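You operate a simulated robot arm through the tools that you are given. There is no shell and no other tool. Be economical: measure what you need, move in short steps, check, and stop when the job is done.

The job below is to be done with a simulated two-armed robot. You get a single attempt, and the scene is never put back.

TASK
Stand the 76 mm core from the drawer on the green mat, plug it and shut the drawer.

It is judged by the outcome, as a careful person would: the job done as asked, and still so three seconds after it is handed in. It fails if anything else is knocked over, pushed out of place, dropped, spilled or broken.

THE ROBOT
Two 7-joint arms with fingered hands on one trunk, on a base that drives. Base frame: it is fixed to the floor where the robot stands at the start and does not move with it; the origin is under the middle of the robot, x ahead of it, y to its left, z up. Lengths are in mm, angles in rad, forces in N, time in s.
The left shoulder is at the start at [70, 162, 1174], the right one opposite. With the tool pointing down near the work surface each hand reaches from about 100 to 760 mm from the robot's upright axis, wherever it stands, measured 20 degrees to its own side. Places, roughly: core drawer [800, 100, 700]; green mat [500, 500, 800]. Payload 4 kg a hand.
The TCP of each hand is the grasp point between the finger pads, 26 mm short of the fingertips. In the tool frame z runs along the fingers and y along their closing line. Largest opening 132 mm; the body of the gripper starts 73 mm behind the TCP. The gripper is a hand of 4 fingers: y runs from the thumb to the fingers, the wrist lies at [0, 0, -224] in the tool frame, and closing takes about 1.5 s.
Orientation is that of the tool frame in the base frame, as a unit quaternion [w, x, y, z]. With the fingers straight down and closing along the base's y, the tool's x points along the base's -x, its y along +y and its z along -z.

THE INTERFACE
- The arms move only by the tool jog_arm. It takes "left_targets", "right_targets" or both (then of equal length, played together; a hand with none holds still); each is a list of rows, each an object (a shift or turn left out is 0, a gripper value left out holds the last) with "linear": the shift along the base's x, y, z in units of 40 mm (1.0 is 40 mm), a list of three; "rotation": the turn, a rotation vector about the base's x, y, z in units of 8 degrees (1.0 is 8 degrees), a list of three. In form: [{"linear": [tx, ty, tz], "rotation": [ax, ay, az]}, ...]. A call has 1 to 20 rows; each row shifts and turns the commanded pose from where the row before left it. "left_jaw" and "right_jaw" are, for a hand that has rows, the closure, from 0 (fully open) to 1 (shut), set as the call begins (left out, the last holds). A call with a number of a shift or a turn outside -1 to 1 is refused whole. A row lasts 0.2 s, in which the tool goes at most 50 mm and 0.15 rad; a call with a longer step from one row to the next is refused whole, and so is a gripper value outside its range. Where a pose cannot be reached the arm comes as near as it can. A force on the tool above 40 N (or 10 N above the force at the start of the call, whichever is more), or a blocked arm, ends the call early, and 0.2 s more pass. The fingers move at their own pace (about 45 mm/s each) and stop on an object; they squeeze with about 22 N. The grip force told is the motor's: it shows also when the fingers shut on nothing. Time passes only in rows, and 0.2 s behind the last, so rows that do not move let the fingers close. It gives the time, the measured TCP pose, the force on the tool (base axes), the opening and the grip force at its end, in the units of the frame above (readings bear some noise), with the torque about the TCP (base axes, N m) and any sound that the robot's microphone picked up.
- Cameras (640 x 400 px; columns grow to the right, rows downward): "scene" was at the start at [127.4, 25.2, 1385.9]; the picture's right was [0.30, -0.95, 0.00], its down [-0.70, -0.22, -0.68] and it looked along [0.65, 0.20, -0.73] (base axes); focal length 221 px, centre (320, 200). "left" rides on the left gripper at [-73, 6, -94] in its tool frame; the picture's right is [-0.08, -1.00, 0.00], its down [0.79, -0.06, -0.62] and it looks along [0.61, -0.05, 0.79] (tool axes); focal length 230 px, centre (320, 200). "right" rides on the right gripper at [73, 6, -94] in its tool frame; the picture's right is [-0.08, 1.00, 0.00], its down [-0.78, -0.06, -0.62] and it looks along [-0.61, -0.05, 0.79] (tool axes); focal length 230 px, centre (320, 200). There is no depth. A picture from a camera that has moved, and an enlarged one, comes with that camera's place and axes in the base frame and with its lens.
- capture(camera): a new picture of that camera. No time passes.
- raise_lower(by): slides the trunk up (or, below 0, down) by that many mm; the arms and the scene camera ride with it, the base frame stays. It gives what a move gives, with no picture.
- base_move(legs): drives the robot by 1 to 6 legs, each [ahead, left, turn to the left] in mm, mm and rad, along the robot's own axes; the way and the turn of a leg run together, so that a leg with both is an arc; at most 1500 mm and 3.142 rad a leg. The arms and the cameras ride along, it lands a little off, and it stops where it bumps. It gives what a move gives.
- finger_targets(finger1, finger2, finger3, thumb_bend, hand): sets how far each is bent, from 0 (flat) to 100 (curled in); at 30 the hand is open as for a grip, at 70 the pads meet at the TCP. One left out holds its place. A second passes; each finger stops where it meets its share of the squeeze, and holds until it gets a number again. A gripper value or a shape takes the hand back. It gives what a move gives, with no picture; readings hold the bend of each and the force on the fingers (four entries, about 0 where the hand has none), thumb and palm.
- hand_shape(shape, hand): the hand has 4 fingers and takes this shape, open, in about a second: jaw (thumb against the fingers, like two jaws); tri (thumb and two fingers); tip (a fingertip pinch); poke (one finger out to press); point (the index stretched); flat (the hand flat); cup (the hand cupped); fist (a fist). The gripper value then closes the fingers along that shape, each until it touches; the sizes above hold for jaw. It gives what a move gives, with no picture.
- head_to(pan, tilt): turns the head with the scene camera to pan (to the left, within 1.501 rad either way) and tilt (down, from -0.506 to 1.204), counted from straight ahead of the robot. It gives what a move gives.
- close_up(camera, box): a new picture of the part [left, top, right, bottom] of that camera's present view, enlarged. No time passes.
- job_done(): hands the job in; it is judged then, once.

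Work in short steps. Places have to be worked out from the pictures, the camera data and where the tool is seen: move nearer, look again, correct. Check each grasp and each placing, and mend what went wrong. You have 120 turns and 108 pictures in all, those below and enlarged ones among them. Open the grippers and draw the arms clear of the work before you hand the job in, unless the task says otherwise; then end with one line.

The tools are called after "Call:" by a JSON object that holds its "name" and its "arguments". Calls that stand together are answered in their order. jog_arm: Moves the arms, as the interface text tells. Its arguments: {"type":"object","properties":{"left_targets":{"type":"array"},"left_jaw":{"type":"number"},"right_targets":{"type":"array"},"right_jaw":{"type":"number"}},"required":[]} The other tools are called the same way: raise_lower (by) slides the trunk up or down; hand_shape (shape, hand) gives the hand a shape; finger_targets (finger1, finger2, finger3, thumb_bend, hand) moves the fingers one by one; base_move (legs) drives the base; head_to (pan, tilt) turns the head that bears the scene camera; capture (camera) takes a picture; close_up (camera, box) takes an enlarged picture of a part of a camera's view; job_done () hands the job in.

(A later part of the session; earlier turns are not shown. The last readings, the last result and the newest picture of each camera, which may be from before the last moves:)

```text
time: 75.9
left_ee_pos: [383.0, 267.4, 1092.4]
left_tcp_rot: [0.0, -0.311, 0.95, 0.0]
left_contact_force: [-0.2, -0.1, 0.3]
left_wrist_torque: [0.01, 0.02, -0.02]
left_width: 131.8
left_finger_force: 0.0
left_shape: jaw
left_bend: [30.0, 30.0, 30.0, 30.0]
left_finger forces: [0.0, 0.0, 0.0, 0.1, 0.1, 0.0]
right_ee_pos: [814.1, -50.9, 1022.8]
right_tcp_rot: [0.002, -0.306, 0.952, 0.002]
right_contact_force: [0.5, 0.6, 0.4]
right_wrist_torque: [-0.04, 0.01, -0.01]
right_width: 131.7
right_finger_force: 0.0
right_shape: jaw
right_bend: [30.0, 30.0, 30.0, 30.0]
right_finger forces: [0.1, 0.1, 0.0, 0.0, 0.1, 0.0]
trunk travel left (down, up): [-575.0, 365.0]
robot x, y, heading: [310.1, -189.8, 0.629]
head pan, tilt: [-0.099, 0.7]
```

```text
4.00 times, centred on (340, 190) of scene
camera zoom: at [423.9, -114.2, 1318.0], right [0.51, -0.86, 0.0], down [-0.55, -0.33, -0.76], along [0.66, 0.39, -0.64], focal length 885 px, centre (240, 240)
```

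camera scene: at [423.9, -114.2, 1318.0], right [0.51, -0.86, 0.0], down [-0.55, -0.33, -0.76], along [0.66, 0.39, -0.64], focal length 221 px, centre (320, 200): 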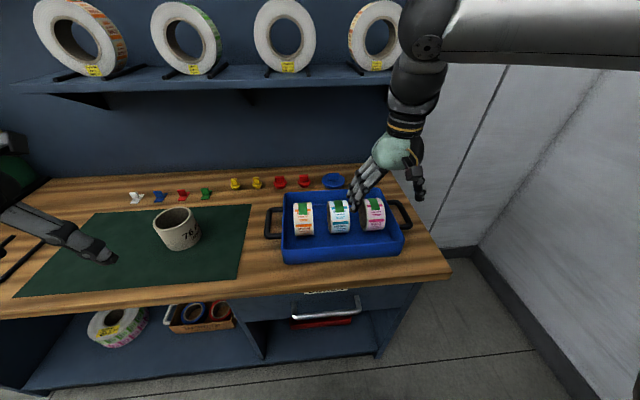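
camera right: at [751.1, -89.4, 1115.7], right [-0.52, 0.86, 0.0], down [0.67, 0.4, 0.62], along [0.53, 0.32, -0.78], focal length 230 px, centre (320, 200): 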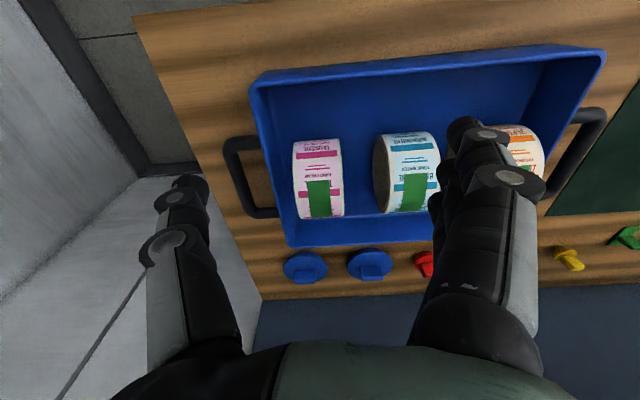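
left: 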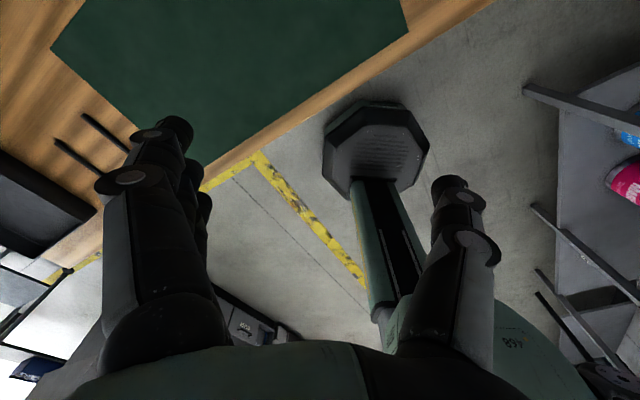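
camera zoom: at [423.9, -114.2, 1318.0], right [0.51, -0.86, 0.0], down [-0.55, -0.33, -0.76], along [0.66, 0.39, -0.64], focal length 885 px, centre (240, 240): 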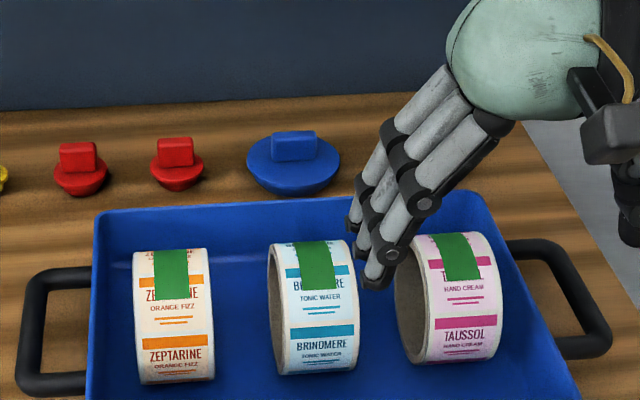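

The right plug's tab is about 46 mm wide along the bench. The left hand, whose camera sits on the far side, suits a tilted grip under the shelf best. I pull the right hand back, then drive so that the left shoulder faces the right-hand blue plug.

Call:
{"name": "jog_arm", "arguments": {"right_targets": [{"linear": [-0.75, -0.56, 0]}, {"linear": [-0.75, -0.56, 0]}, {"linear": [-0.75, -0.56, 0]}, {"linear": [-0.75, -0.56, 0]}]}}

Call:
{"name": "base_move", "arguments": {"legs": [[0, -425, 0.012], [50, 0, 0]]}}

Call:
{"name": "head_to", "arguments": {"pan": 0.25, "tilt": 0.5}}

Call:
{"name": "capture", "arguments": {"camera": "scene"}}

Call:
{"name": "capture", "arguments": {"camera": "left"}}

```text
time: 76.9
left_ee_pos: [382.5, 267.4, 1093.7]
left_tcp_rot: [0.001, -0.311, 0.95, 0.001]
left_contact_force: [0.7, 0.3, 0.7]
left_wrist_torque: [0.02, 0.01, 0.0]
left_width: 131.8
left_finger_force: 0.0
left_shape: jaw
left_bend: [30.0, 30.0, 30.0, 30.0]
left_finger forces: [0.0, 0.0, 0.1, 0.1, 0.0, 0.0]
right_ee_pos: [693.7, -140.6, 1022.6]
right_tcp_rot: [0.003, -0.305, 0.952, 0.003]
right_contact_force: [0.7, -0.3, 0.5]
right_wrist_torque: [0.03, 0.01, 0.01]
right_width: 132.1
right_finger_force: 0.1
right_shape: jaw
right_bend: [30.0, 30.0, 30.0, 30.0]
right_finger forces: [0.0, 0.0, 0.1, 0.0, 0.1, 0.1]
trunk travel left (down, up): [-575.0, 365.0]
robot x, y, heading: [309.8, -185.0, 0.633]
head pan, tilt: [-0.099, 0.7]
```

```text
time: 80.0
left_ee_pos: [668.3, -44.8, 1092.8]
left_tcp_rot: [0.001, -0.316, 0.949, 0.0]
left_contact_force: [-1.3, 0.7, -1.6]
left_wrist_torque: [0.03, -0.03, -0.01]
left_width: 131.7
left_finger_force: 0.0
left_shape: jaw
left_bend: [30.0, 30.0, 30.0, 30.0]
left_finger forces: [0.0, 0.0, 0.0, 0.0, 0.0, 0.0]
right_ee_pos: [982.5, -450.1, 1025.2]
right_tcp_rot: [0.004, -0.31, 0.951, 0.001]
right_contact_force: [-0.1, 0.4, -0.5]
right_wrist_torque: [-0.01, -0.03, -0.06]
right_width: 131.8
right_finger_force: 0.0
right_shape: jaw
right_bend: [30.0, 30.0, 30.0, 30.0]
right_finger forces: [0.0, 0.1, 0.0, 0.0, 0.0, 0.0]
trunk travel left (down, up): [-575.0, 365.0]
robot x, y, heading: [600.3, -503.0, 0.645]
head pan, tilt: [-0.099, 0.7]
```

```text
time: 80.8
left_ee_pos: [672.2, -45.6, 1091.8]
left_tcp_rot: [0.0, -0.315, 0.949, 0.0]
left_contact_force: [-0.3, 0.0, 0.0]
left_wrist_torque: [-0.02, -0.01, -0.02]
left_width: 132.0
left_finger_force: 0.0
left_shape: jaw
left_bend: [30.0, 30.0, 30.0, 30.0]
left_finger forces: [0.0, 0.0, 0.0, 0.0, 0.1, 0.0]
right_ee_pos: [986.6, -451.0, 1023.4]
right_tcp_rot: [0.003, -0.309, 0.951, 0.001]
right_contact_force: [-0.3, 0.7, -0.1]
right_wrist_torque: [-0.03, -0.02, -0.02]
right_width: 132.3
right_finger_force: 0.0
right_shape: jaw
right_bend: [30.0, 30.0, 30.0, 30.0]
right_finger forces: [0.1, 0.0, 0.0, 0.0, 0.1, 0.0]
trunk travel left (down, up): [-575.0, 365.0]
robot x, y, heading: [601.2, -505.3, 0.644]
head pan, tilt: [0.25, 0.499]
```

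```text
56 pictures are left
camera scene: at [699.8, -401.3, 1335.7], right [0.78, -0.63, 0.0], down [-0.3, -0.37, -0.88], along [0.55, 0.68, -0.48], focal length 221 px, centre (320, 200)
```

scene: 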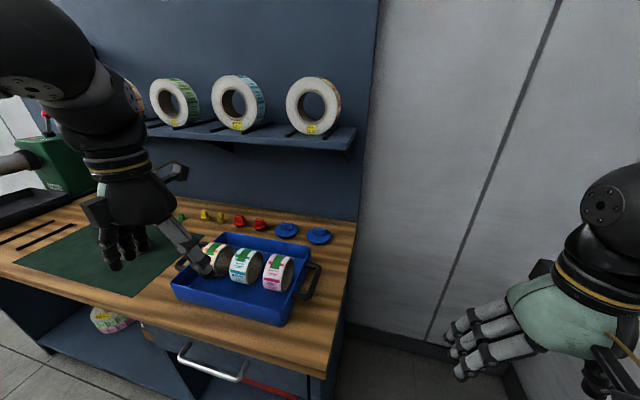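

```text
55 pictures are left
camera left: at [727.6, 3.0, 1185.5], right [0.66, -0.75, 0.0], down [-0.59, -0.52, 0.62], along [-0.46, -0.41, -0.79], focal length 230 px, centre (320, 200)
```

left: 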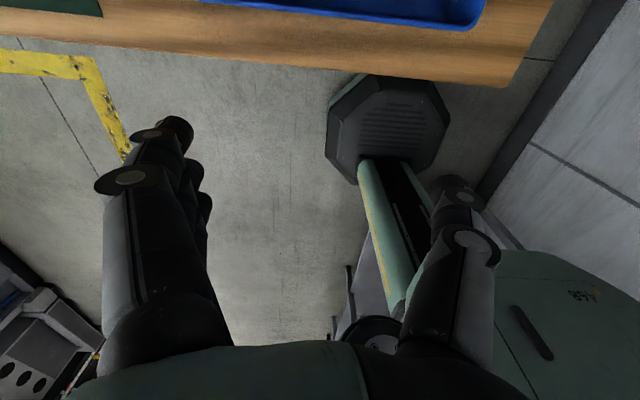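

The right blue plug is at about X 968, Y −572; shelf underside is about z 1175. I bring the left hand over the tray toward it with a 24° tilt.

Call:
{"name": "jog_arm", "arguments": {"left_targets": [{"linear": [0.903, 0.25, -0.2], "rotation": [0.599, -0.801, 0]}, {"linear": [0.903, 0.25, -0.2], "rotation": [0.599, -0.801, 0]}, {"linear": [0.903, 0.25, -0.2], "rotation": [0.599, -0.801, 0]}, {"linear": [0.903, 0.25, -0.3]}, {"linear": [0.903, 0.25, -0.3]}, {"linear": [0.903, 0.25, -0.3]}, {"linear": [0.903, 0.25, -0.3]}, {"linear": [0.903, 0.25, -0.3]}, {"linear": [0.903, 0.25, -0.3]}, {"linear": [0.903, 0.25, -0.3]}], "left_jaw": 0.3}}

Call:
{"name": "capture", "arguments": {"camera": "scene"}}

Call:
{"name": "capture", "arguments": {"camera": "left"}}

```text
time: 83.0
left_ee_pos: [1014.7, 55.9, 990.0]
left_tcp_rot: [0.198, -0.31, 0.928, 0.066]
left_contact_force: [-0.8, -1.0, 0.4]
left_wrist_torque: [-0.03, 0.01, 0.02]
left_width: 92.7
left_finger_force: 0.3
left_shape: jaw
left_bend: [67.0, 67.0, 67.0, 64.0]
left_finger forces: [0.1, 0.0, 0.1, 0.0, 0.0, 0.0]
left hand out of reach, approached as far as the arm can: row 10
right_ee_pos: [987.6, -448.9, 1023.2]
right_tcp_rot: [0.001, -0.31, 0.951, 0.001]
right_contact_force: [0.4, -0.2, -0.2]
right_wrist_torque: [-0.01, -0.02, -0.01]
right_width: 131.9
right_finger_force: 0.0
right_shape: jaw
right_bend: [30.0, 30.0, 30.0, 30.0]
right_finger forces: [0.0, 0.1, 0.0, 0.0, 0.0, 0.1]
trunk travel left (down, up): [-575.0, 365.0]
robot x, y, heading: [602.0, -503.8, 0.648]
head pan, tilt: [0.25, 0.499]
```

```text
54 pictures are left
camera scene: at [700.3, -399.7, 1335.6], right [0.78, -0.63, 0.0], down [-0.3, -0.37, -0.88], along [0.55, 0.68, -0.48], focal length 221 px, centre (320, 200)
```

scene: 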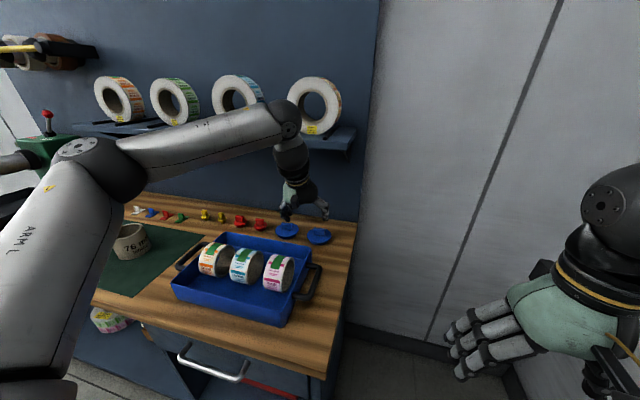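

```text
53 pictures are left
camera left: at [1036.0, 79.4, 1103.7], right [0.66, -0.75, 0.03], down [-0.74, -0.63, 0.24], along [-0.16, -0.18, -0.97], focal length 230 px, centre (320, 200)
```

left: 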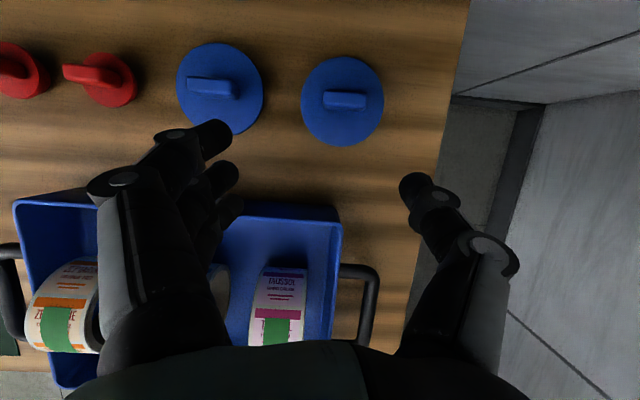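

The left camera looks straight down at the plugs; triangulating gives the right plug's tab at about X 924, Y −587, z 855 (the bench is higher than assumed). I move in to a hover above it.

Call:
{"name": "jog_arm", "arguments": {"left_targets": [{"linear": [0.505, 0.15, -0.583]}, {"linear": [0.505, 0.15, -0.583]}, {"linear": [0.505, 0.15, -0.583]}]}}

Call:
{"name": "capture", "arguments": {"camera": "left"}}

Call:
{"name": "close_up", "arguments": {"camera": "scene", "box": [220, 80, 380, 280]}}

```text
time: 83.8
left_ee_pos: [1013.5, 58.4, 985.4]
left_tcp_rot: [0.198, -0.308, 0.928, 0.066]
left_contact_force: [0.2, 0.3, 0.7]
left_wrist_torque: [-0.01, 0.0, 0.01]
left_width: 92.4
left_finger_force: 0.0
left_shape: jaw
left_bend: [67.0, 67.0, 67.0, 64.0]
left_finger forces: [0.0, 0.0, 0.0, 0.0, 0.0, 0.0]
left hand out of reach, approached as far as the arm can: row 1, 2, 3
right_ee_pos: [986.5, -450.4, 1022.8]
right_tcp_rot: [0.002, -0.309, 0.951, 0.002]
right_contact_force: [0.1, 0.4, -0.6]
right_wrist_torque: [0.01, 0.01, 0.02]
right_width: 131.9
right_finger_force: 0.0
right_shape: jaw
right_bend: [30.0, 30.0, 30.0, 30.0]
right_finger forces: [0.0, 0.0, 0.1, 0.0, 0.0, 0.1]
trunk travel left (down, up): [-575.0, 365.0]
robot x, y, heading: [601.4, -504.9, 0.645]
head pan, tilt: [0.25, 0.499]
```

```text
52 pictures are left
camera left: at [1033.1, 80.4, 1100.5], right [0.65, -0.76, 0.03], down [-0.74, -0.63, 0.24], along [-0.16, -0.18, -0.97], focal length 230 px, centre (320, 200)
```

left: 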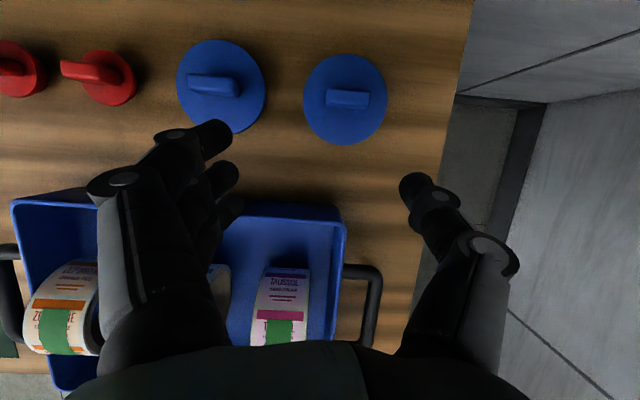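

```text
2.00 times, centred on (300, 180) of scene
camera zoom: at [699.8, -400.9, 1335.7], right [0.78, -0.63, 0.0], down [-0.3, -0.37, -0.88], along [0.55, 0.68, -0.48], focal length 442 px, centre (360, 240)
```

zoom: 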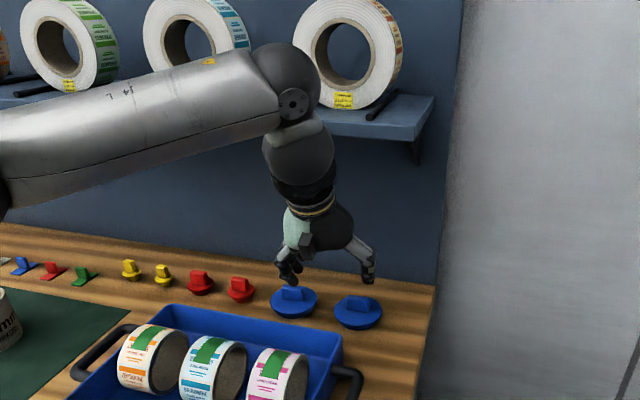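

The arm is at full stretch. I lower the trunk 60 mm and drive 60 mm closer so that the last part stays within reach and beneath the shelf.

Call:
{"name": "raise_lower", "arguments": {"by": -60}}

Call:
{"name": "base_move", "arguments": {"legs": [[50, 0, 0]]}}

Call:
{"name": "capture", "arguments": {"camera": "left"}}

Call:
{"name": "close_up", "arguments": {"camera": "scene", "box": [220, 80, 380, 280]}}

```text
time: 84.8
left_ee_pos: [1014.2, 58.8, 926.6]
left_tcp_rot: [0.198, -0.309, 0.928, 0.066]
left_contact_force: [-0.1, 0.0, -0.1]
left_wrist_torque: [0.01, -0.02, -0.02]
left_width: 92.7
left_finger_force: 0.1
left_shape: jaw
left_bend: [67.0, 67.0, 67.0, 64.0]
left_finger forces: [0.1, 0.0, 0.0, 0.0, 0.0, 0.0]
right_ee_pos: [985.7, -451.2, 963.2]
right_tcp_rot: [0.002, -0.31, 0.951, 0.002]
right_contact_force: [-0.6, -0.4, -0.3]
right_wrist_torque: [0.02, -0.02, 0.01]
right_width: 132.1
right_finger_force: 0.1
right_shape: jaw
right_bend: [30.0, 30.0, 30.0, 30.0]
right_finger forces: [0.1, 0.1, 0.0, 0.1, 0.0, 0.0]
trunk travel left (down, up): [-515.0, 425.0]
robot x, y, heading: [599.1, -504.8, 0.644]
head pan, tilt: [0.25, 0.499]
```

```text
time: 85.8
left_ee_pos: [1053.6, 88.0, 926.6]
left_tcp_rot: [0.198, -0.308, 0.928, 0.065]
left_contact_force: [-0.3, -0.2, -0.6]
left_wrist_torque: [0.0, 0.05, 0.04]
left_width: 92.7
left_finger_force: 0.1
left_shape: jaw
left_bend: [67.0, 67.0, 67.0, 64.0]
left_finger forces: [0.0, 0.1, 0.0, 0.1, 0.0, 0.0]
right_ee_pos: [1027.1, -421.0, 963.6]
right_tcp_rot: [0.003, -0.31, 0.951, 0.001]
right_contact_force: [0.0, -0.6, -0.2]
right_wrist_torque: [-0.01, 0.06, 0.0]
right_width: 131.8
right_finger_force: 0.2
right_shape: jaw
right_bend: [30.0, 30.0, 30.0, 30.0]
right_finger forces: [0.1, 0.0, 0.0, 0.0, 0.0, 0.0]
trunk travel left (down, up): [-515.0, 425.0]
robot x, y, heading: [639.5, -473.1, 0.644]
head pan, tilt: [0.25, 0.499]
```

```text
50 pictures are left
camera left: at [1072.8, 109.8, 1040.4], right [0.65, -0.76, 0.03], down [-0.74, -0.63, 0.24], along [-0.16, -0.18, -0.97], focal length 230 px, centre (320, 200)
```

left: 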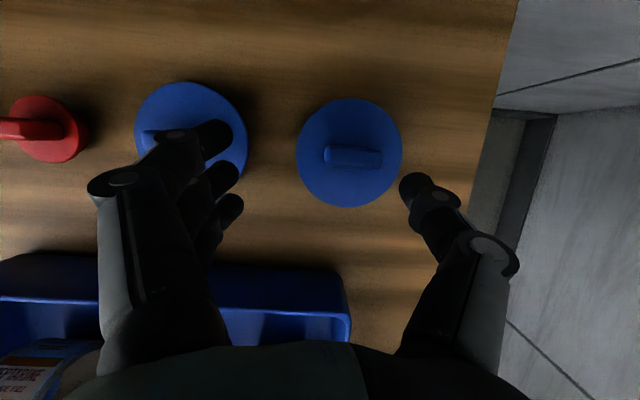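

```text
2.00 times, centred on (300, 180) of scene
camera zoom: at [739.6, -371.4, 1275.7], right [0.78, -0.63, 0.0], down [-0.3, -0.37, -0.88], along [0.55, 0.68, -0.48], focal length 442 px, centre (360, 240)
```

zoom: 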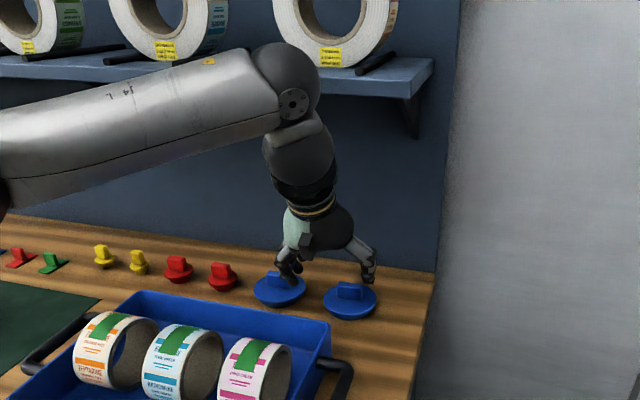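

Tab centre is about X 919, Y −587, with its top likely 860–880 high. I align the hand over it and come down to z 900 for another look.

Call:
{"name": "jog_arm", "arguments": {"left_targets": [{"linear": [0.365, -0.133, -0.33]}, {"linear": [0.365, -0.133, -0.33]}]}}

Call:
{"name": "capture", "arguments": {"camera": "left"}}

Call:
{"name": "close_up", "arguments": {"camera": "scene", "box": [260, 140, 380, 260]}}

```text
time: 86.3
left_ee_pos: [1058.3, 85.6, 919.4]
left_tcp_rot: [0.199, -0.309, 0.928, 0.065]
left_contact_force: [0.3, 0.3, -0.8]
left_wrist_torque: [0.02, 0.01, -0.02]
left_width: 92.5
left_finger_force: 0.0
left_shape: jaw
left_bend: [67.0, 67.0, 67.0, 64.0]
left_finger forces: [0.1, 0.1, 0.1, 0.0, 0.0, 0.0]
left hand out of reach, approached as far as the arm can: row 1, 2
right_ee_pos: [1026.4, -420.5, 963.1]
right_tcp_rot: [0.002, -0.31, 0.951, 0.002]
right_contact_force: [-0.1, 0.0, -0.2]
right_wrist_torque: [-0.02, -0.04, 0.01]
right_width: 131.7
right_finger_force: 0.0
right_shape: jaw
right_bend: [30.0, 30.0, 30.0, 30.0]
right_finger forces: [0.0, 0.0, 0.0, 0.1, 0.0, 0.1]
trunk travel left (down, up): [-515.0, 425.0]
robot x, y, heading: [640.1, -474.3, 0.643]
head pan, tilt: [0.25, 0.499]
```

```text
48 pictures are left
camera left: at [1078.5, 107.9, 1033.5], right [0.65, -0.76, 0.03], down [-0.74, -0.63, 0.24], along [-0.16, -0.18, -0.97], focal length 230 px, centre (320, 200)
```

left: 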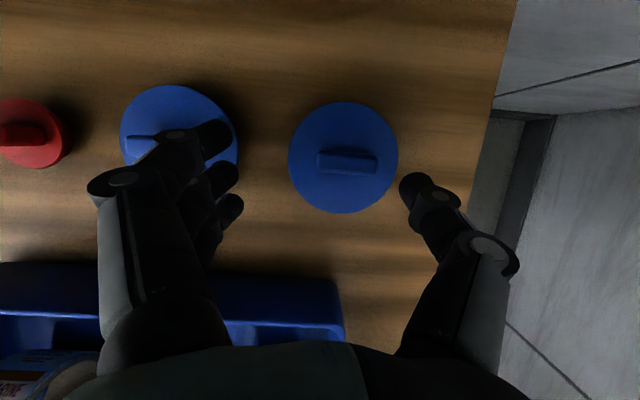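

```text
3.33 times, centred on (320, 200) of scene
camera zoom: at [739.6, -371.0, 1275.6], right [0.78, -0.63, 0.0], down [-0.3, -0.37, -0.88], along [0.55, 0.68, -0.48], focal length 738 px, centre (320, 200)
```

zoom: 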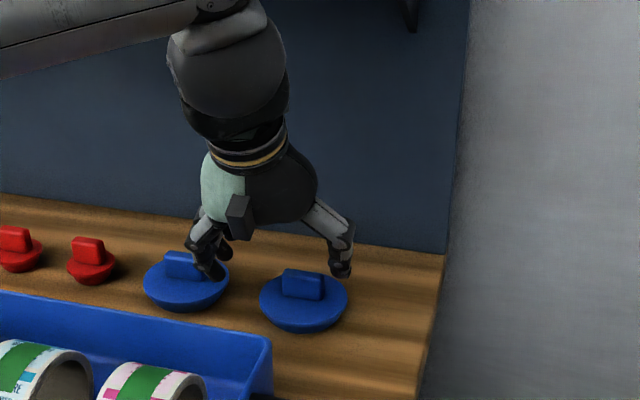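

The arm stops short again though it is not at full stretch. I test which direction is blocked with a small pure descent.

Call:
{"name": "jog_arm", "arguments": {"left_targets": [{"linear": [0, 0, -0.2]}, {"linear": [0, 0, -0.2]}]}}

Call:
{"name": "jog_arm", "arguments": {"left_targets": [{"linear": [0.12, -0.16, 0]}, {"linear": [0.12, -0.16, 0]}]}}

Call:
{"name": "jog_arm", "arguments": {"left_targets": [{"linear": [-0.32, -0.24, 0]}, {"linear": [-0.32, -0.24, 0]}]}}

```text
time: 87.0
left_ee_pos: [1057.2, 85.4, 904.5]
left_tcp_rot: [0.198, -0.308, 0.928, 0.065]
left_contact_force: [-0.7, 0.0, -0.4]
left_wrist_torque: [-0.01, -0.01, -0.01]
left_width: 92.1
left_finger_force: 0.1
left_shape: jaw
left_bend: [67.0, 67.0, 67.0, 64.0]
left_finger forces: [0.0, 0.0, 0.0, 0.0, 0.1, 0.0]
right_ee_pos: [1026.5, -421.6, 964.1]
right_tcp_rot: [0.002, -0.31, 0.951, 0.002]
right_contact_force: [0.1, 0.1, 0.3]
right_wrist_torque: [0.02, 0.01, -0.02]
right_width: 132.0
right_finger_force: 0.1
right_shape: jaw
right_bend: [30.0, 30.0, 30.0, 30.0]
right_finger forces: [0.0, 0.0, 0.1, 0.0, 0.0, 0.1]
trunk travel left (down, up): [-515.0, 425.0]
robot x, y, heading: [640.6, -473.0, 0.64]
head pan, tilt: [0.25, 0.499]
```

```text
time: 87.5
left_ee_pos: [1058.0, 85.3, 904.2]
left_tcp_rot: [0.198, -0.309, 0.928, 0.066]
left_contact_force: [0.6, 0.1, -0.2]
left_wrist_torque: [0.02, 0.02, 0.02]
left_width: 92.8
left_finger_force: 0.1
left_shape: jaw
left_bend: [67.0, 67.0, 67.0, 64.0]
left_finger forces: [0.0, 0.1, 0.1, 0.0, 0.1, 0.0]
left hand out of reach, approached as far as the arm can: row 1, 2
right_ee_pos: [1027.3, -422.4, 965.3]
right_tcp_rot: [0.002, -0.31, 0.951, 0.002]
right_contact_force: [0.1, 0.2, 0.8]
right_wrist_torque: [0.01, -0.01, -0.05]
right_width: 131.8
right_finger_force: 0.0
right_shape: jaw
right_bend: [30.0, 30.0, 30.0, 30.0]
right_finger forces: [0.0, 0.0, 0.0, 0.0, 0.0, 0.0]
trunk travel left (down, up): [-515.0, 425.0]
robot x, y, heading: [641.2, -478.2, 0.644]
head pan, tilt: [0.25, 0.499]
```

```text
time: 88.2
left_ee_pos: [1030.7, 65.8, 905.1]
left_tcp_rot: [0.199, -0.309, 0.928, 0.065]
left_contact_force: [0.1, 0.7, 0.2]
left_wrist_torque: [-0.02, 0.0, -0.02]
left_width: 92.7
left_finger_force: 0.0
left_shape: jaw
left_bend: [67.0, 67.0, 67.0, 64.0]
left_finger forces: [0.1, 0.0, 0.0, 0.1, 0.0, 0.0]
right_ee_pos: [1025.4, -421.4, 964.6]
right_tcp_rot: [0.003, -0.31, 0.951, 0.001]
right_contact_force: [0.7, -0.1, 0.1]
right_wrist_torque: [0.02, -0.02, 0.02]
right_width: 131.8
right_finger_force: 0.0
right_shape: jaw
right_bend: [30.0, 30.0, 30.0, 30.0]
right_finger forces: [0.0, 0.0, 0.0, 0.0, 0.1, 0.1]
trunk travel left (down, up): [-515.0, 425.0]
robot x, y, heading: [641.4, -472.6, 0.636]
head pan, tilt: [0.25, 0.499]
```

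Only the move to the right is blocked: the arm wants the hand further to its left. I lift slightly, drive the base right 75 mm, and then bring the hand back left over the plug.

Call:
{"name": "jog_arm", "arguments": {"left_targets": [{"linear": [0, 0, 0.4]}, {"linear": [0, 0, 0.4]}]}}

Call:
{"name": "base_move", "arguments": {"legs": [[10, -75, 0]]}}

```text
time: 88.8
left_ee_pos: [1031.8, 66.0, 936.3]
left_tcp_rot: [0.197, -0.309, 0.928, 0.065]
left_contact_force: [0.1, -0.1, 0.3]
left_wrist_torque: [0.05, -0.01, 0.01]
left_width: 92.6
left_finger_force: 0.0
left_shape: jaw
left_bend: [67.0, 67.0, 67.0, 64.0]
left_finger forces: [0.1, 0.0, 0.0, 0.1, 0.1, 0.0]
right_ee_pos: [1026.3, -421.6, 963.0]
right_tcp_rot: [0.002, -0.31, 0.951, 0.002]
right_contact_force: [-0.1, -0.2, 0.4]
right_wrist_torque: [0.0, 0.02, -0.02]
right_width: 131.7
right_finger_force: 0.1
right_shape: jaw
right_bend: [30.0, 30.0, 30.0, 30.0]
right_finger forces: [0.0, 0.1, 0.1, 0.0, 0.0, 0.0]
trunk travel left (down, up): [-515.0, 425.0]
robot x, y, heading: [638.5, -472.1, 0.638]
head pan, tilt: [0.25, 0.499]
```

```text
time: 89.8
left_ee_pos: [1084.0, 12.1, 936.2]
left_tcp_rot: [0.197, -0.308, 0.928, 0.066]
left_contact_force: [0.7, -0.6, 0.7]
left_wrist_torque: [0.0, 0.02, 0.04]
left_width: 92.6
left_finger_force: 0.0
left_shape: jaw
left_bend: [67.0, 67.0, 67.0, 64.0]
left_finger forces: [0.0, 0.0, 0.0, 0.0, 0.0, 0.0]
right_ee_pos: [1078.3, -475.6, 963.3]
right_tcp_rot: [0.002, -0.309, 0.951, 0.002]
right_contact_force: [0.2, -0.2, -0.2]
right_wrist_torque: [0.0, -0.01, 0.01]
right_width: 131.8
right_finger_force: 0.0
right_shape: jaw
right_bend: [30.0, 30.0, 30.0, 30.0]
right_finger forces: [0.0, 0.1, 0.1, 0.0, 0.1, 0.0]
trunk travel left (down, up): [-515.0, 425.0]
robot x, y, heading: [693.6, -527.2, 0.644]
head pan, tilt: [0.25, 0.499]
```

The base moved as wanted. I bring the hand to X 910, Y −587, z 905 over the tab and look.

Call:
{"name": "jog_arm", "arguments": {"left_targets": [{"linear": [-0.05, 0.785, -0.2]}, {"linear": [-0.05, 0.785, -0.5]}]}}

Call:
{"name": "capture", "arguments": {"camera": "left"}}

Call:
{"name": "close_up", "arguments": {"camera": "scene", "box": [240, 130, 360, 250]}}

```text
time: 90.4
left_ee_pos: [1079.5, 78.2, 908.7]
left_tcp_rot: [0.198, -0.308, 0.928, 0.066]
left_contact_force: [0.6, 0.1, 0.9]
left_wrist_torque: [0.02, -0.01, 0.01]
left_width: 92.5
left_finger_force: 0.0
left_shape: jaw
left_bend: [67.0, 67.0, 67.0, 64.0]
left_finger forces: [0.0, 0.1, 0.1, 0.1, 0.0, 0.0]
right_ee_pos: [1076.9, -473.0, 964.4]
right_tcp_rot: [0.003, -0.309, 0.951, 0.002]
right_contact_force: [0.6, -0.1, -0.2]
right_wrist_torque: [-0.02, 0.01, 0.0]
right_width: 132.0
right_finger_force: 0.0
right_shape: jaw
right_bend: [30.0, 30.0, 30.0, 30.0]
right_finger forces: [0.1, 0.1, 0.0, 0.1, 0.0, 0.1]
trunk travel left (down, up): [-515.0, 425.0]
robot x, y, heading: [690.7, -523.8, 0.643]
head pan, tilt: [0.25, 0.499]
```

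```text
46 pictures are left
camera left: at [1100.6, 99.9, 1022.1], right [0.65, -0.76, 0.03], down [-0.74, -0.63, 0.24], along [-0.16, -0.18, -0.97], focal length 230 px, centre (320, 200)
```

left: 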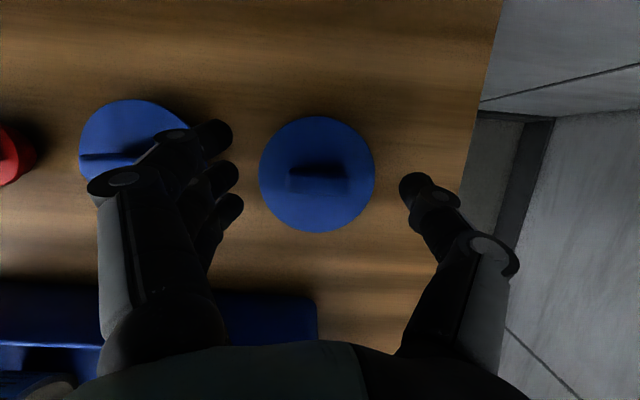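

```text
3.33 times, centred on (300, 190) of scene
camera zoom: at [791.7, -423.9, 1275.6], right [0.78, -0.63, 0.0], down [-0.3, -0.37, -0.88], along [0.55, 0.68, -0.48], focal length 738 px, centre (387, 233)
```

zoom: 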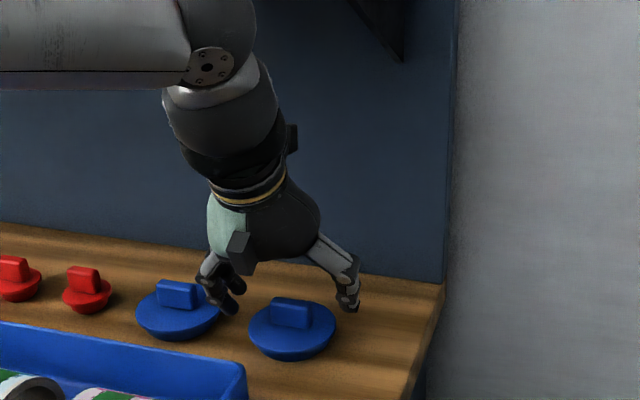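

Tab is centred between thumb and fingers. I descend about 28 mm, watching the force.

Call:
{"name": "jog_arm", "arguments": {"left_targets": [{"linear": [0.03, 0.0, -0.175]}, {"linear": [0.03, 0.0, -0.175]}, {"linear": [0.02, 0.0, -0.175]}, {"linear": [0.02, 0.0, -0.175]}]}}

Call:
{"name": "capture", "arguments": {"camera": "left"}}

Call:
{"name": "close_up", "arguments": {"camera": "scene", "box": [260, 170, 340, 250]}}

```text
time: 91.4
left_ee_pos: [1084.7, 77.4, 880.2]
left_tcp_rot: [0.198, -0.309, 0.928, 0.066]
left_contact_force: [0.8, -0.5, 0.1]
left_wrist_torque: [0.0, -0.02, 0.02]
left_width: 92.6
left_finger_force: 0.1
left_shape: jaw
left_bend: [67.0, 67.0, 67.0, 64.0]
left_finger forces: [0.1, 0.0, 0.0, 0.1, 0.0, 0.0]
right_ee_pos: [1078.4, -475.6, 962.9]
right_tcp_rot: [0.002, -0.309, 0.951, 0.001]
right_contact_force: [0.0, -0.4, 0.0]
right_wrist_torque: [-0.02, -0.02, 0.02]
right_width: 132.1
right_finger_force: 0.0
right_shape: jaw
right_bend: [30.0, 30.0, 30.0, 30.0]
right_finger forces: [0.0, 0.0, 0.0, 0.0, 0.0, 0.0]
trunk travel left (down, up): [-515.0, 425.0]
robot x, y, heading: [690.2, -526.7, 0.643]
head pan, tilt: [0.25, 0.499]
```

```text
44 pictures are left
camera left: at [1104.8, 99.6, 995.1], right [0.65, -0.76, 0.03], down [-0.74, -0.63, 0.24], along [-0.16, -0.18, -0.97], focal length 230 px, centre (320, 200)
```

left: 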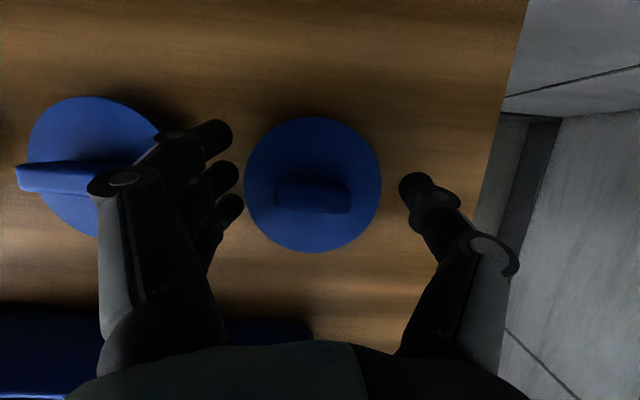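

```text
5.00 times, centred on (300, 210) of scene
camera zoom: at [791.2, -424.2, 1275.7], right [0.78, -0.63, 0.0], down [-0.3, -0.37, -0.88], along [0.55, 0.68, -0.48], focal length 1106 px, centre (420, 150)
```

zoom: 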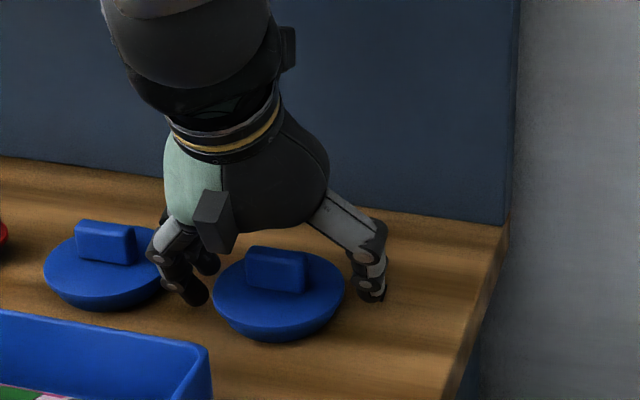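

The flange top is near z 842 and the tab top about 866; the tab is ~7 mm nearer the robot than the tool axis. I correct that, go down 4 mm more, and close on the tab.

Call:
{"name": "jog_arm", "arguments": {"left_targets": [{"linear": [-0.085, -0.03, -0.05]}, {"linear": [-0.085, -0.03, -0.05]}, {}]}}

Call:
{"name": "jog_arm", "arguments": {"left_targets": [{}, {}, {}, {}, {}], "left_jaw": 0.6}}

Call:
{"name": "capture", "arguments": {"camera": "left"}}

```text
time: 92.2
left_ee_pos: [1078.6, 74.3, 876.4]
left_tcp_rot: [0.198, -0.309, 0.928, 0.066]
left_contact_force: [-1.0, -0.1, 0.8]
left_wrist_torque: [0.01, 0.0, 0.0]
left_width: 92.7
left_finger_force: 0.1
left_shape: jaw
left_bend: [67.0, 67.0, 67.0, 64.0]
left_finger forces: [0.0, 0.0, 0.1, 0.1, 0.0, 0.0]
right_ee_pos: [1077.5, -473.4, 963.5]
right_tcp_rot: [0.003, -0.308, 0.951, 0.001]
right_contact_force: [-0.3, -0.2, 0.5]
right_wrist_torque: [0.01, -0.01, -0.01]
right_width: 131.8
right_finger_force: 0.0
right_shape: jaw
right_bend: [30.0, 30.0, 30.0, 30.0]
right_finger forces: [0.0, 0.0, 0.0, 0.0, 0.0, 0.1]
trunk travel left (down, up): [-515.0, 425.0]
robot x, y, heading: [688.8, -525.5, 0.641]
head pan, tilt: [0.25, 0.499]
```

```text
time: 93.4
left_ee_pos: [1078.1, 73.2, 876.8]
left_tcp_rot: [0.199, -0.309, 0.928, 0.067]
left_contact_force: [-0.4, -0.4, 4.7]
left_wrist_torque: [-0.05, -0.17, 0.01]
left_width: 68.6
left_finger_force: 21.5
left_shape: jaw
left_bend: [73.0, 72.0, 73.0, 70.0]
left_finger forces: [7.5, 6.6, 6.2, 0.0, 19.1, 0.1]
right_ee_pos: [1078.0, -474.7, 964.8]
right_tcp_rot: [0.004, -0.309, 0.951, 0.002]
right_contact_force: [-0.3, 1.9, 0.1]
right_wrist_torque: [-0.03, 0.03, -0.04]
right_width: 131.9
right_finger_force: 0.1
right_shape: jaw
right_bend: [30.0, 30.0, 30.0, 30.0]
right_finger forces: [0.0, 0.0, 0.0, 0.0, 0.0, 0.1]
trunk travel left (down, up): [-515.0, 425.0]
robot x, y, heading: [695.2, -532.0, 0.64]
head pan, tilt: [0.25, 0.499]
```

```text
42 pictures are left
camera left: at [1097.8, 95.4, 992.4], right [0.65, -0.76, 0.03], down [-0.74, -0.63, 0.24], along [-0.16, -0.18, -0.97], focal length 230 px, centre (320, 200)
```

left: 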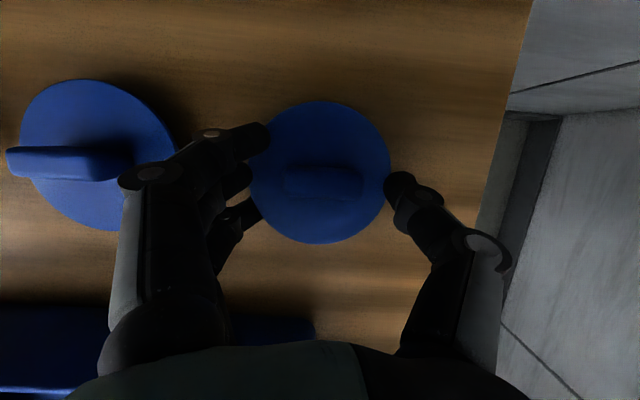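

The fingers have met the flange rim, so the tips sit lower than thought. I open again, rise 14 mm and close on the tab instead.

Call:
{"name": "jog_arm", "arguments": {"left_targets": [{}, {}, {}, {}], "left_jaw": 0.3}}

Call:
{"name": "jog_arm", "arguments": {"left_targets": [{"linear": [0, 0, 0.175]}, {"linear": [0, 0, 0.175]}, {}]}}

Call:
{"name": "jog_arm", "arguments": {"left_targets": [{}, {}, {}, {}, {}, {}], "left_jaw": 0.62}}

Call:
{"name": "capture", "arguments": {"camera": "left"}}

Call:
{"name": "close_up", "arguments": {"camera": "scene", "box": [260, 170, 340, 250]}}

```text
time: 94.4
left_ee_pos: [1077.3, 73.5, 877.0]
left_tcp_rot: [0.197, -0.308, 0.928, 0.066]
left_contact_force: [0.1, 0.5, 0.0]
left_wrist_torque: [0.01, 0.01, 0.02]
left_width: 92.0
left_finger_force: 0.2
left_shape: jaw
left_bend: [68.0, 68.0, 68.0, 64.0]
left_finger forces: [0.0, 0.0, 0.0, 0.0, 0.0, 0.0]
right_ee_pos: [1078.9, -475.8, 965.3]
right_tcp_rot: [0.002, -0.31, 0.951, 0.002]
right_contact_force: [0.0, -0.7, 0.7]
right_wrist_torque: [0.02, 0.02, 0.01]
right_width: 132.1
right_finger_force: 0.1
right_shape: jaw
right_bend: [30.0, 30.0, 30.0, 30.0]
right_finger forces: [0.0, 0.0, 0.0, 0.0, 0.0, 0.0]
trunk travel left (down, up): [-515.0, 425.0]
robot x, y, heading: [688.1, -523.7, 0.643]
head pan, tilt: [0.25, 0.499]
```

```text
time: 95.2
left_ee_pos: [1077.7, 72.2, 889.9]
left_tcp_rot: [0.197, -0.308, 0.928, 0.066]
left_contact_force: [0.9, -0.4, 0.7]
left_wrist_torque: [-0.03, -0.05, 0.0]
left_width: 91.9
left_finger_force: 0.0
left_shape: jaw
left_bend: [68.0, 68.0, 68.0, 64.0]
left_finger forces: [0.0, 0.1, 0.0, 0.0, 0.0, 0.0]
right_ee_pos: [1078.9, -473.2, 964.0]
right_tcp_rot: [0.002, -0.309, 0.951, 0.001]
right_contact_force: [-1.0, 0.2, 0.8]
right_wrist_torque: [0.01, 0.01, 0.0]
right_width: 131.7
right_finger_force: 0.1
right_shape: jaw
right_bend: [30.0, 30.0, 30.0, 30.0]
right_finger forces: [0.1, 0.1, 0.0, 0.1, 0.0, 0.1]
trunk travel left (down, up): [-515.0, 425.0]
robot x, y, heading: [690.3, -527.8, 0.641]
head pan, tilt: [0.25, 0.499]
```

```text
time: 96.6
left_ee_pos: [1077.3, 73.4, 889.6]
left_tcp_rot: [0.197, -0.309, 0.928, 0.066]
left_contact_force: [0.3, 0.1, -0.7]
left_wrist_torque: [0.0, -0.03, 0.01]
left_width: 51.2
left_finger_force: 0.0
left_shape: jaw
left_bend: [73.0, 73.0, 73.0, 70.0]
left_finger forces: [0.0, 0.0, 0.1, 0.0, 0.3, 0.0]
right_ee_pos: [1077.5, -474.0, 964.3]
right_tcp_rot: [0.002, -0.309, 0.951, 0.001]
right_contact_force: [-0.5, -0.5, 0.6]
right_wrist_torque: [0.01, 0.01, -0.03]
right_width: 131.6
right_finger_force: 0.1
right_shape: jaw
right_bend: [30.0, 30.0, 30.0, 30.0]
right_finger forces: [0.0, 0.0, 0.0, 0.1, 0.0, 0.0]
trunk travel left (down, up): [-515.0, 425.0]
robot x, y, heading: [695.6, -524.9, 0.645]
head pan, tilt: [0.25, 0.499]
```

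```text
41 pictures are left
camera left: at [1097.5, 95.8, 1004.2], right [0.65, -0.76, 0.03], down [-0.74, -0.63, 0.24], along [-0.16, -0.18, -0.97], focal length 230 px, centre (320, 200)
```

left: 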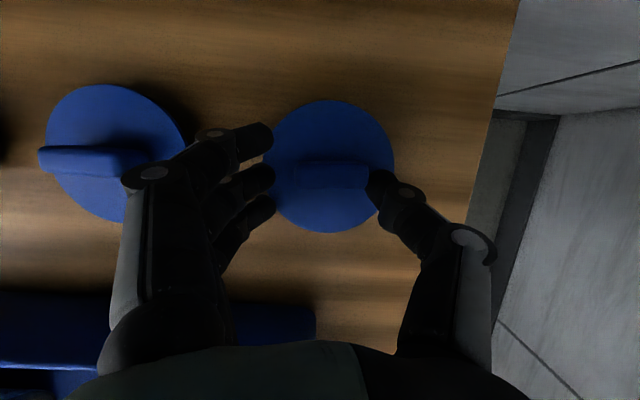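

```text
5.00 times, centred on (300, 210) of scene
camera zoom: at [790.9, -424.4, 1275.7], right [0.78, -0.63, 0.0], down [-0.3, -0.37, -0.88], along [0.55, 0.68, -0.48], focal length 1106 px, centre (420, 150)
```

zoom: 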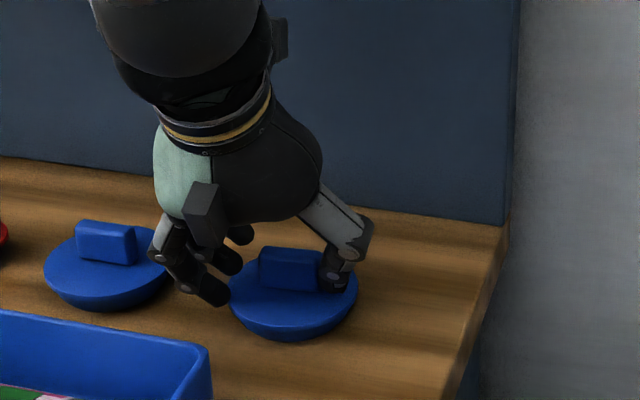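

The hand now straddles the tab above the flange. I shift 4 mm right and close fully.

Call:
{"name": "jog_arm", "arguments": {"left_targets": [{"linear": [0.06, -0.08, 0]}, {}]}}

Call:
{"name": "jog_arm", "arguments": {"left_targets": [{}, {}, {}, {}, {}, {}], "left_jaw": 1.0}}

Call:
{"name": "capture", "arguments": {"camera": "left"}}

Call:
{"name": "close_up", "arguments": {"camera": "scene", "box": [260, 170, 340, 250]}}

```text
time: 97.2
left_ee_pos: [1080.1, 69.0, 890.2]
left_tcp_rot: [0.196, -0.309, 0.928, 0.066]
left_contact_force: [-0.1, 1.0, 0.8]
left_wrist_torque: [0.0, 0.0, -0.02]
left_width: 51.1
left_finger_force: 0.1
left_shape: jaw
left_bend: [73.0, 73.0, 73.0, 70.0]
left_finger forces: [0.0, 0.1, 0.2, 0.0, 0.2, 0.0]
right_ee_pos: [1077.6, -474.0, 963.9]
right_tcp_rot: [0.002, -0.309, 0.951, 0.002]
right_contact_force: [-0.3, -0.2, -0.8]
right_wrist_torque: [0.01, -0.01, 0.01]
right_width: 131.8
right_finger_force: 0.0
right_shape: jaw
right_bend: [30.0, 30.0, 30.0, 30.0]
right_finger forces: [0.1, 0.0, 0.1, 0.0, 0.0, 0.0]
trunk travel left (down, up): [-515.0, 425.0]
robot x, y, heading: [693.0, -524.3, 0.644]
head pan, tilt: [0.25, 0.499]
```

```text
time: 98.6
left_ee_pos: [1078.2, 68.7, 892.1]
left_tcp_rot: [0.198, -0.308, 0.928, 0.066]
left_contact_force: [-0.7, -1.2, 3.3]
left_wrist_torque: [0.07, 0.1, 0.02]
left_width: 30.7
left_finger_force: 21.3
left_shape: jaw
left_bend: [67.0, 72.0, 73.0, 71.0]
left_finger forces: [0.0, 10.0, 8.2, 0.1, 18.7, 0.1]
right_ee_pos: [1077.1, -474.7, 963.5]
right_tcp_rot: [0.004, -0.309, 0.951, 0.002]
right_contact_force: [0.0, 0.5, -0.3]
right_wrist_torque: [0.01, 0.0, 0.03]
right_width: 132.0
right_finger_force: 0.0
right_shape: jaw
right_bend: [30.0, 30.0, 30.0, 30.0]
right_finger forces: [0.0, 0.1, 0.0, 0.0, 0.0, 0.0]
trunk travel left (down, up): [-515.0, 425.0]
robot x, y, heading: [691.7, -528.9, 0.64]
head pan, tilt: [0.25, 0.499]
```

```text
39 pictures are left
camera left: at [1100.0, 91.8, 1005.6], right [0.65, -0.76, 0.03], down [-0.74, -0.63, 0.24], along [-0.16, -0.18, -0.97], focal length 230 px, centre (320, 200)
```

left: 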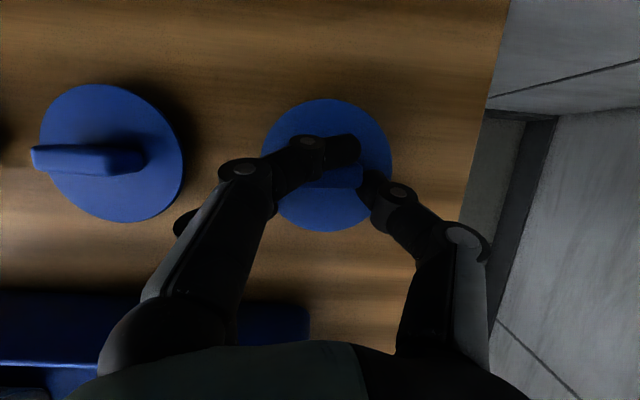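

```text
5.00 times, centred on (300, 210) of scene
camera zoom: at [790.5, -425.1, 1275.9], right [0.78, -0.63, 0.0], down [-0.3, -0.37, -0.88], along [0.55, 0.68, -0.48], focal length 1106 px, centre (420, 150)
```

zoom: 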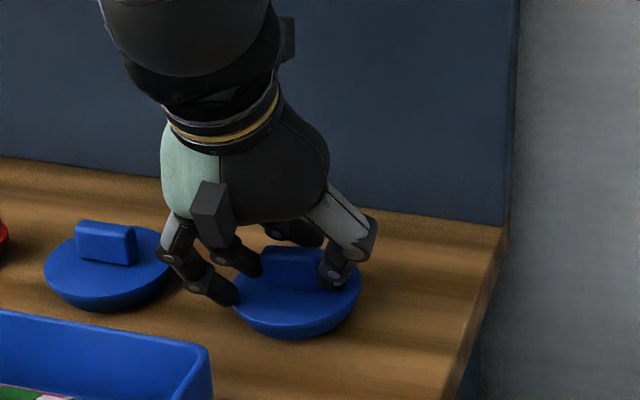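

Finger 2 and the thumb pinch the tab, while finger 3 bears on the flange edge. I lift 12 mm gently to see whether it holds.

Call:
{"name": "jog_arm", "arguments": {"left_targets": [{"linear": [0, 0, 0.1]}, {"linear": [0, 0, 0.1]}, {"linear": [0, 0, 0.1]}, {}]}}

Call:
{"name": "capture", "arguments": {"camera": "left"}}

Call:
{"name": "close_up", "arguments": {"camera": "scene", "box": [260, 170, 340, 250]}}

```text
time: 99.6
left_ee_pos: [1080.3, 69.8, 902.2]
left_tcp_rot: [0.198, -0.309, 0.928, 0.066]
left_contact_force: [0.2, -1.0, -0.8]
left_wrist_torque: [0.04, -0.01, -0.01]
left_width: 25.2
left_finger_force: 21.7
left_shape: jaw
left_bend: [67.0, 71.0, 76.0, 72.0]
left_finger forces: [0.4, 13.0, 0.7, 0.0, 13.5, 0.1]
right_ee_pos: [1077.9, -473.6, 963.4]
right_tcp_rot: [0.002, -0.309, 0.951, 0.003]
right_contact_force: [-0.4, -0.4, -0.7]
right_wrist_torque: [-0.01, 0.0, 0.03]
right_width: 131.7
right_finger_force: 0.0
right_shape: jaw
right_bend: [30.0, 30.0, 30.0, 30.0]
right_finger forces: [0.1, 0.0, 0.1, 0.0, 0.0, 0.0]
trunk travel left (down, up): [-515.0, 425.0]
robot x, y, heading: [692.3, -531.5, 0.645]
head pan, tilt: [0.25, 0.499]
```

```text
37 pictures are left
camera left: at [1100.7, 93.0, 1016.0], right [0.65, -0.76, 0.03], down [-0.74, -0.63, 0.24], along [-0.16, -0.18, -0.97], focal length 230 px, centre (320, 200)
```

left: 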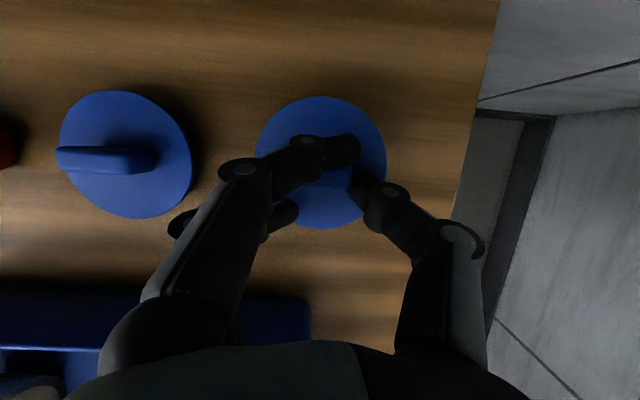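

```text
5.00 times, centred on (300, 210) of scene
camera zoom: at [791.1, -424.2, 1275.7], right [0.78, -0.63, 0.0], down [-0.3, -0.37, -0.88], along [0.55, 0.68, -0.48], focal length 1106 px, centre (420, 150)
```

zoom: 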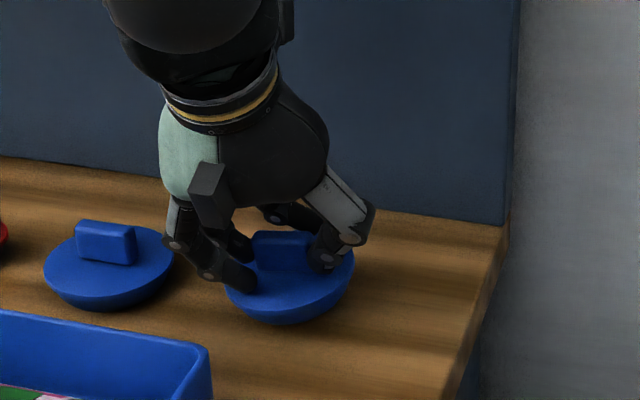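

The plug is off the bench, held by finger 2 and thumb. I withdraw diagonally up and back, out from under the shelf and clear of the tray.

Call:
{"name": "jog_arm", "arguments": {"left_targets": [{"linear": [-0.2, -0.15, 0.25]}, {"linear": [-0.2, -0.15, 0.25]}, {"linear": [-0.2, -0.15, 0.25]}, {"linear": [-0.2, -0.15, 0.25]}, {"linear": [-0.2, -0.15, 0.25]}, {"linear": [-0.3, -0.225, 0.5]}, {"linear": [-0.3, -0.225, 0.5]}, {"linear": [-0.3, -0.225, 0.5]}]}}

Call:
{"name": "capture", "arguments": {"camera": "scene"}}

Call:
{"name": "capture", "arguments": {"camera": "left"}}

```text
time: 101.4
left_ee_pos: [1002.6, 12.8, 1011.8]
left_tcp_rot: [0.198, -0.309, 0.928, 0.066]
left_contact_force: [-0.5, 0.0, 0.0]
left_wrist_torque: [-0.01, 0.01, -0.04]
left_width: 25.1
left_finger_force: 22.1
left_shape: jaw
left_bend: [67.0, 71.0, 76.0, 72.0]
left_finger forces: [0.4, 13.1, 0.7, 0.0, 13.4, 0.0]
right_ee_pos: [1077.1, -474.7, 965.0]
right_tcp_rot: [0.003, -0.309, 0.951, 0.002]
right_contact_force: [-0.5, -1.5, -0.2]
right_wrist_torque: [0.01, 0.02, -0.02]
right_width: 132.1
right_finger_force: 0.0
right_shape: jaw
right_bend: [30.0, 30.0, 30.0, 30.0]
right_finger forces: [0.0, 0.0, 0.0, 0.1, 0.0, 0.1]
trunk travel left (down, up): [-515.0, 425.0]
robot x, y, heading: [693.5, -530.1, 0.644]
head pan, tilt: [0.25, 0.499]
```

```text
35 pictures are left
camera scene: at [790.0, -425.3, 1275.9], right [0.78, -0.63, 0.0], down [-0.3, -0.37, -0.88], along [0.55, 0.68, -0.48], focal length 221 px, centre (320, 200)
```

scene: 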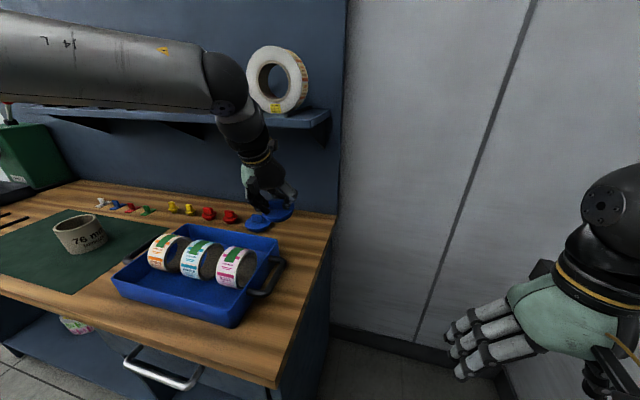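

```text
34 pictures are left
camera left: at [1023.4, 35.6, 1126.6], right [0.65, -0.76, 0.03], down [-0.74, -0.63, 0.24], along [-0.16, -0.18, -0.97], focal length 230 px, centre (320, 200)
```

left: 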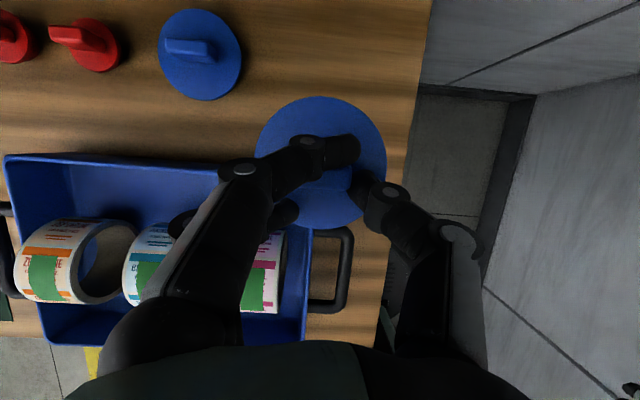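

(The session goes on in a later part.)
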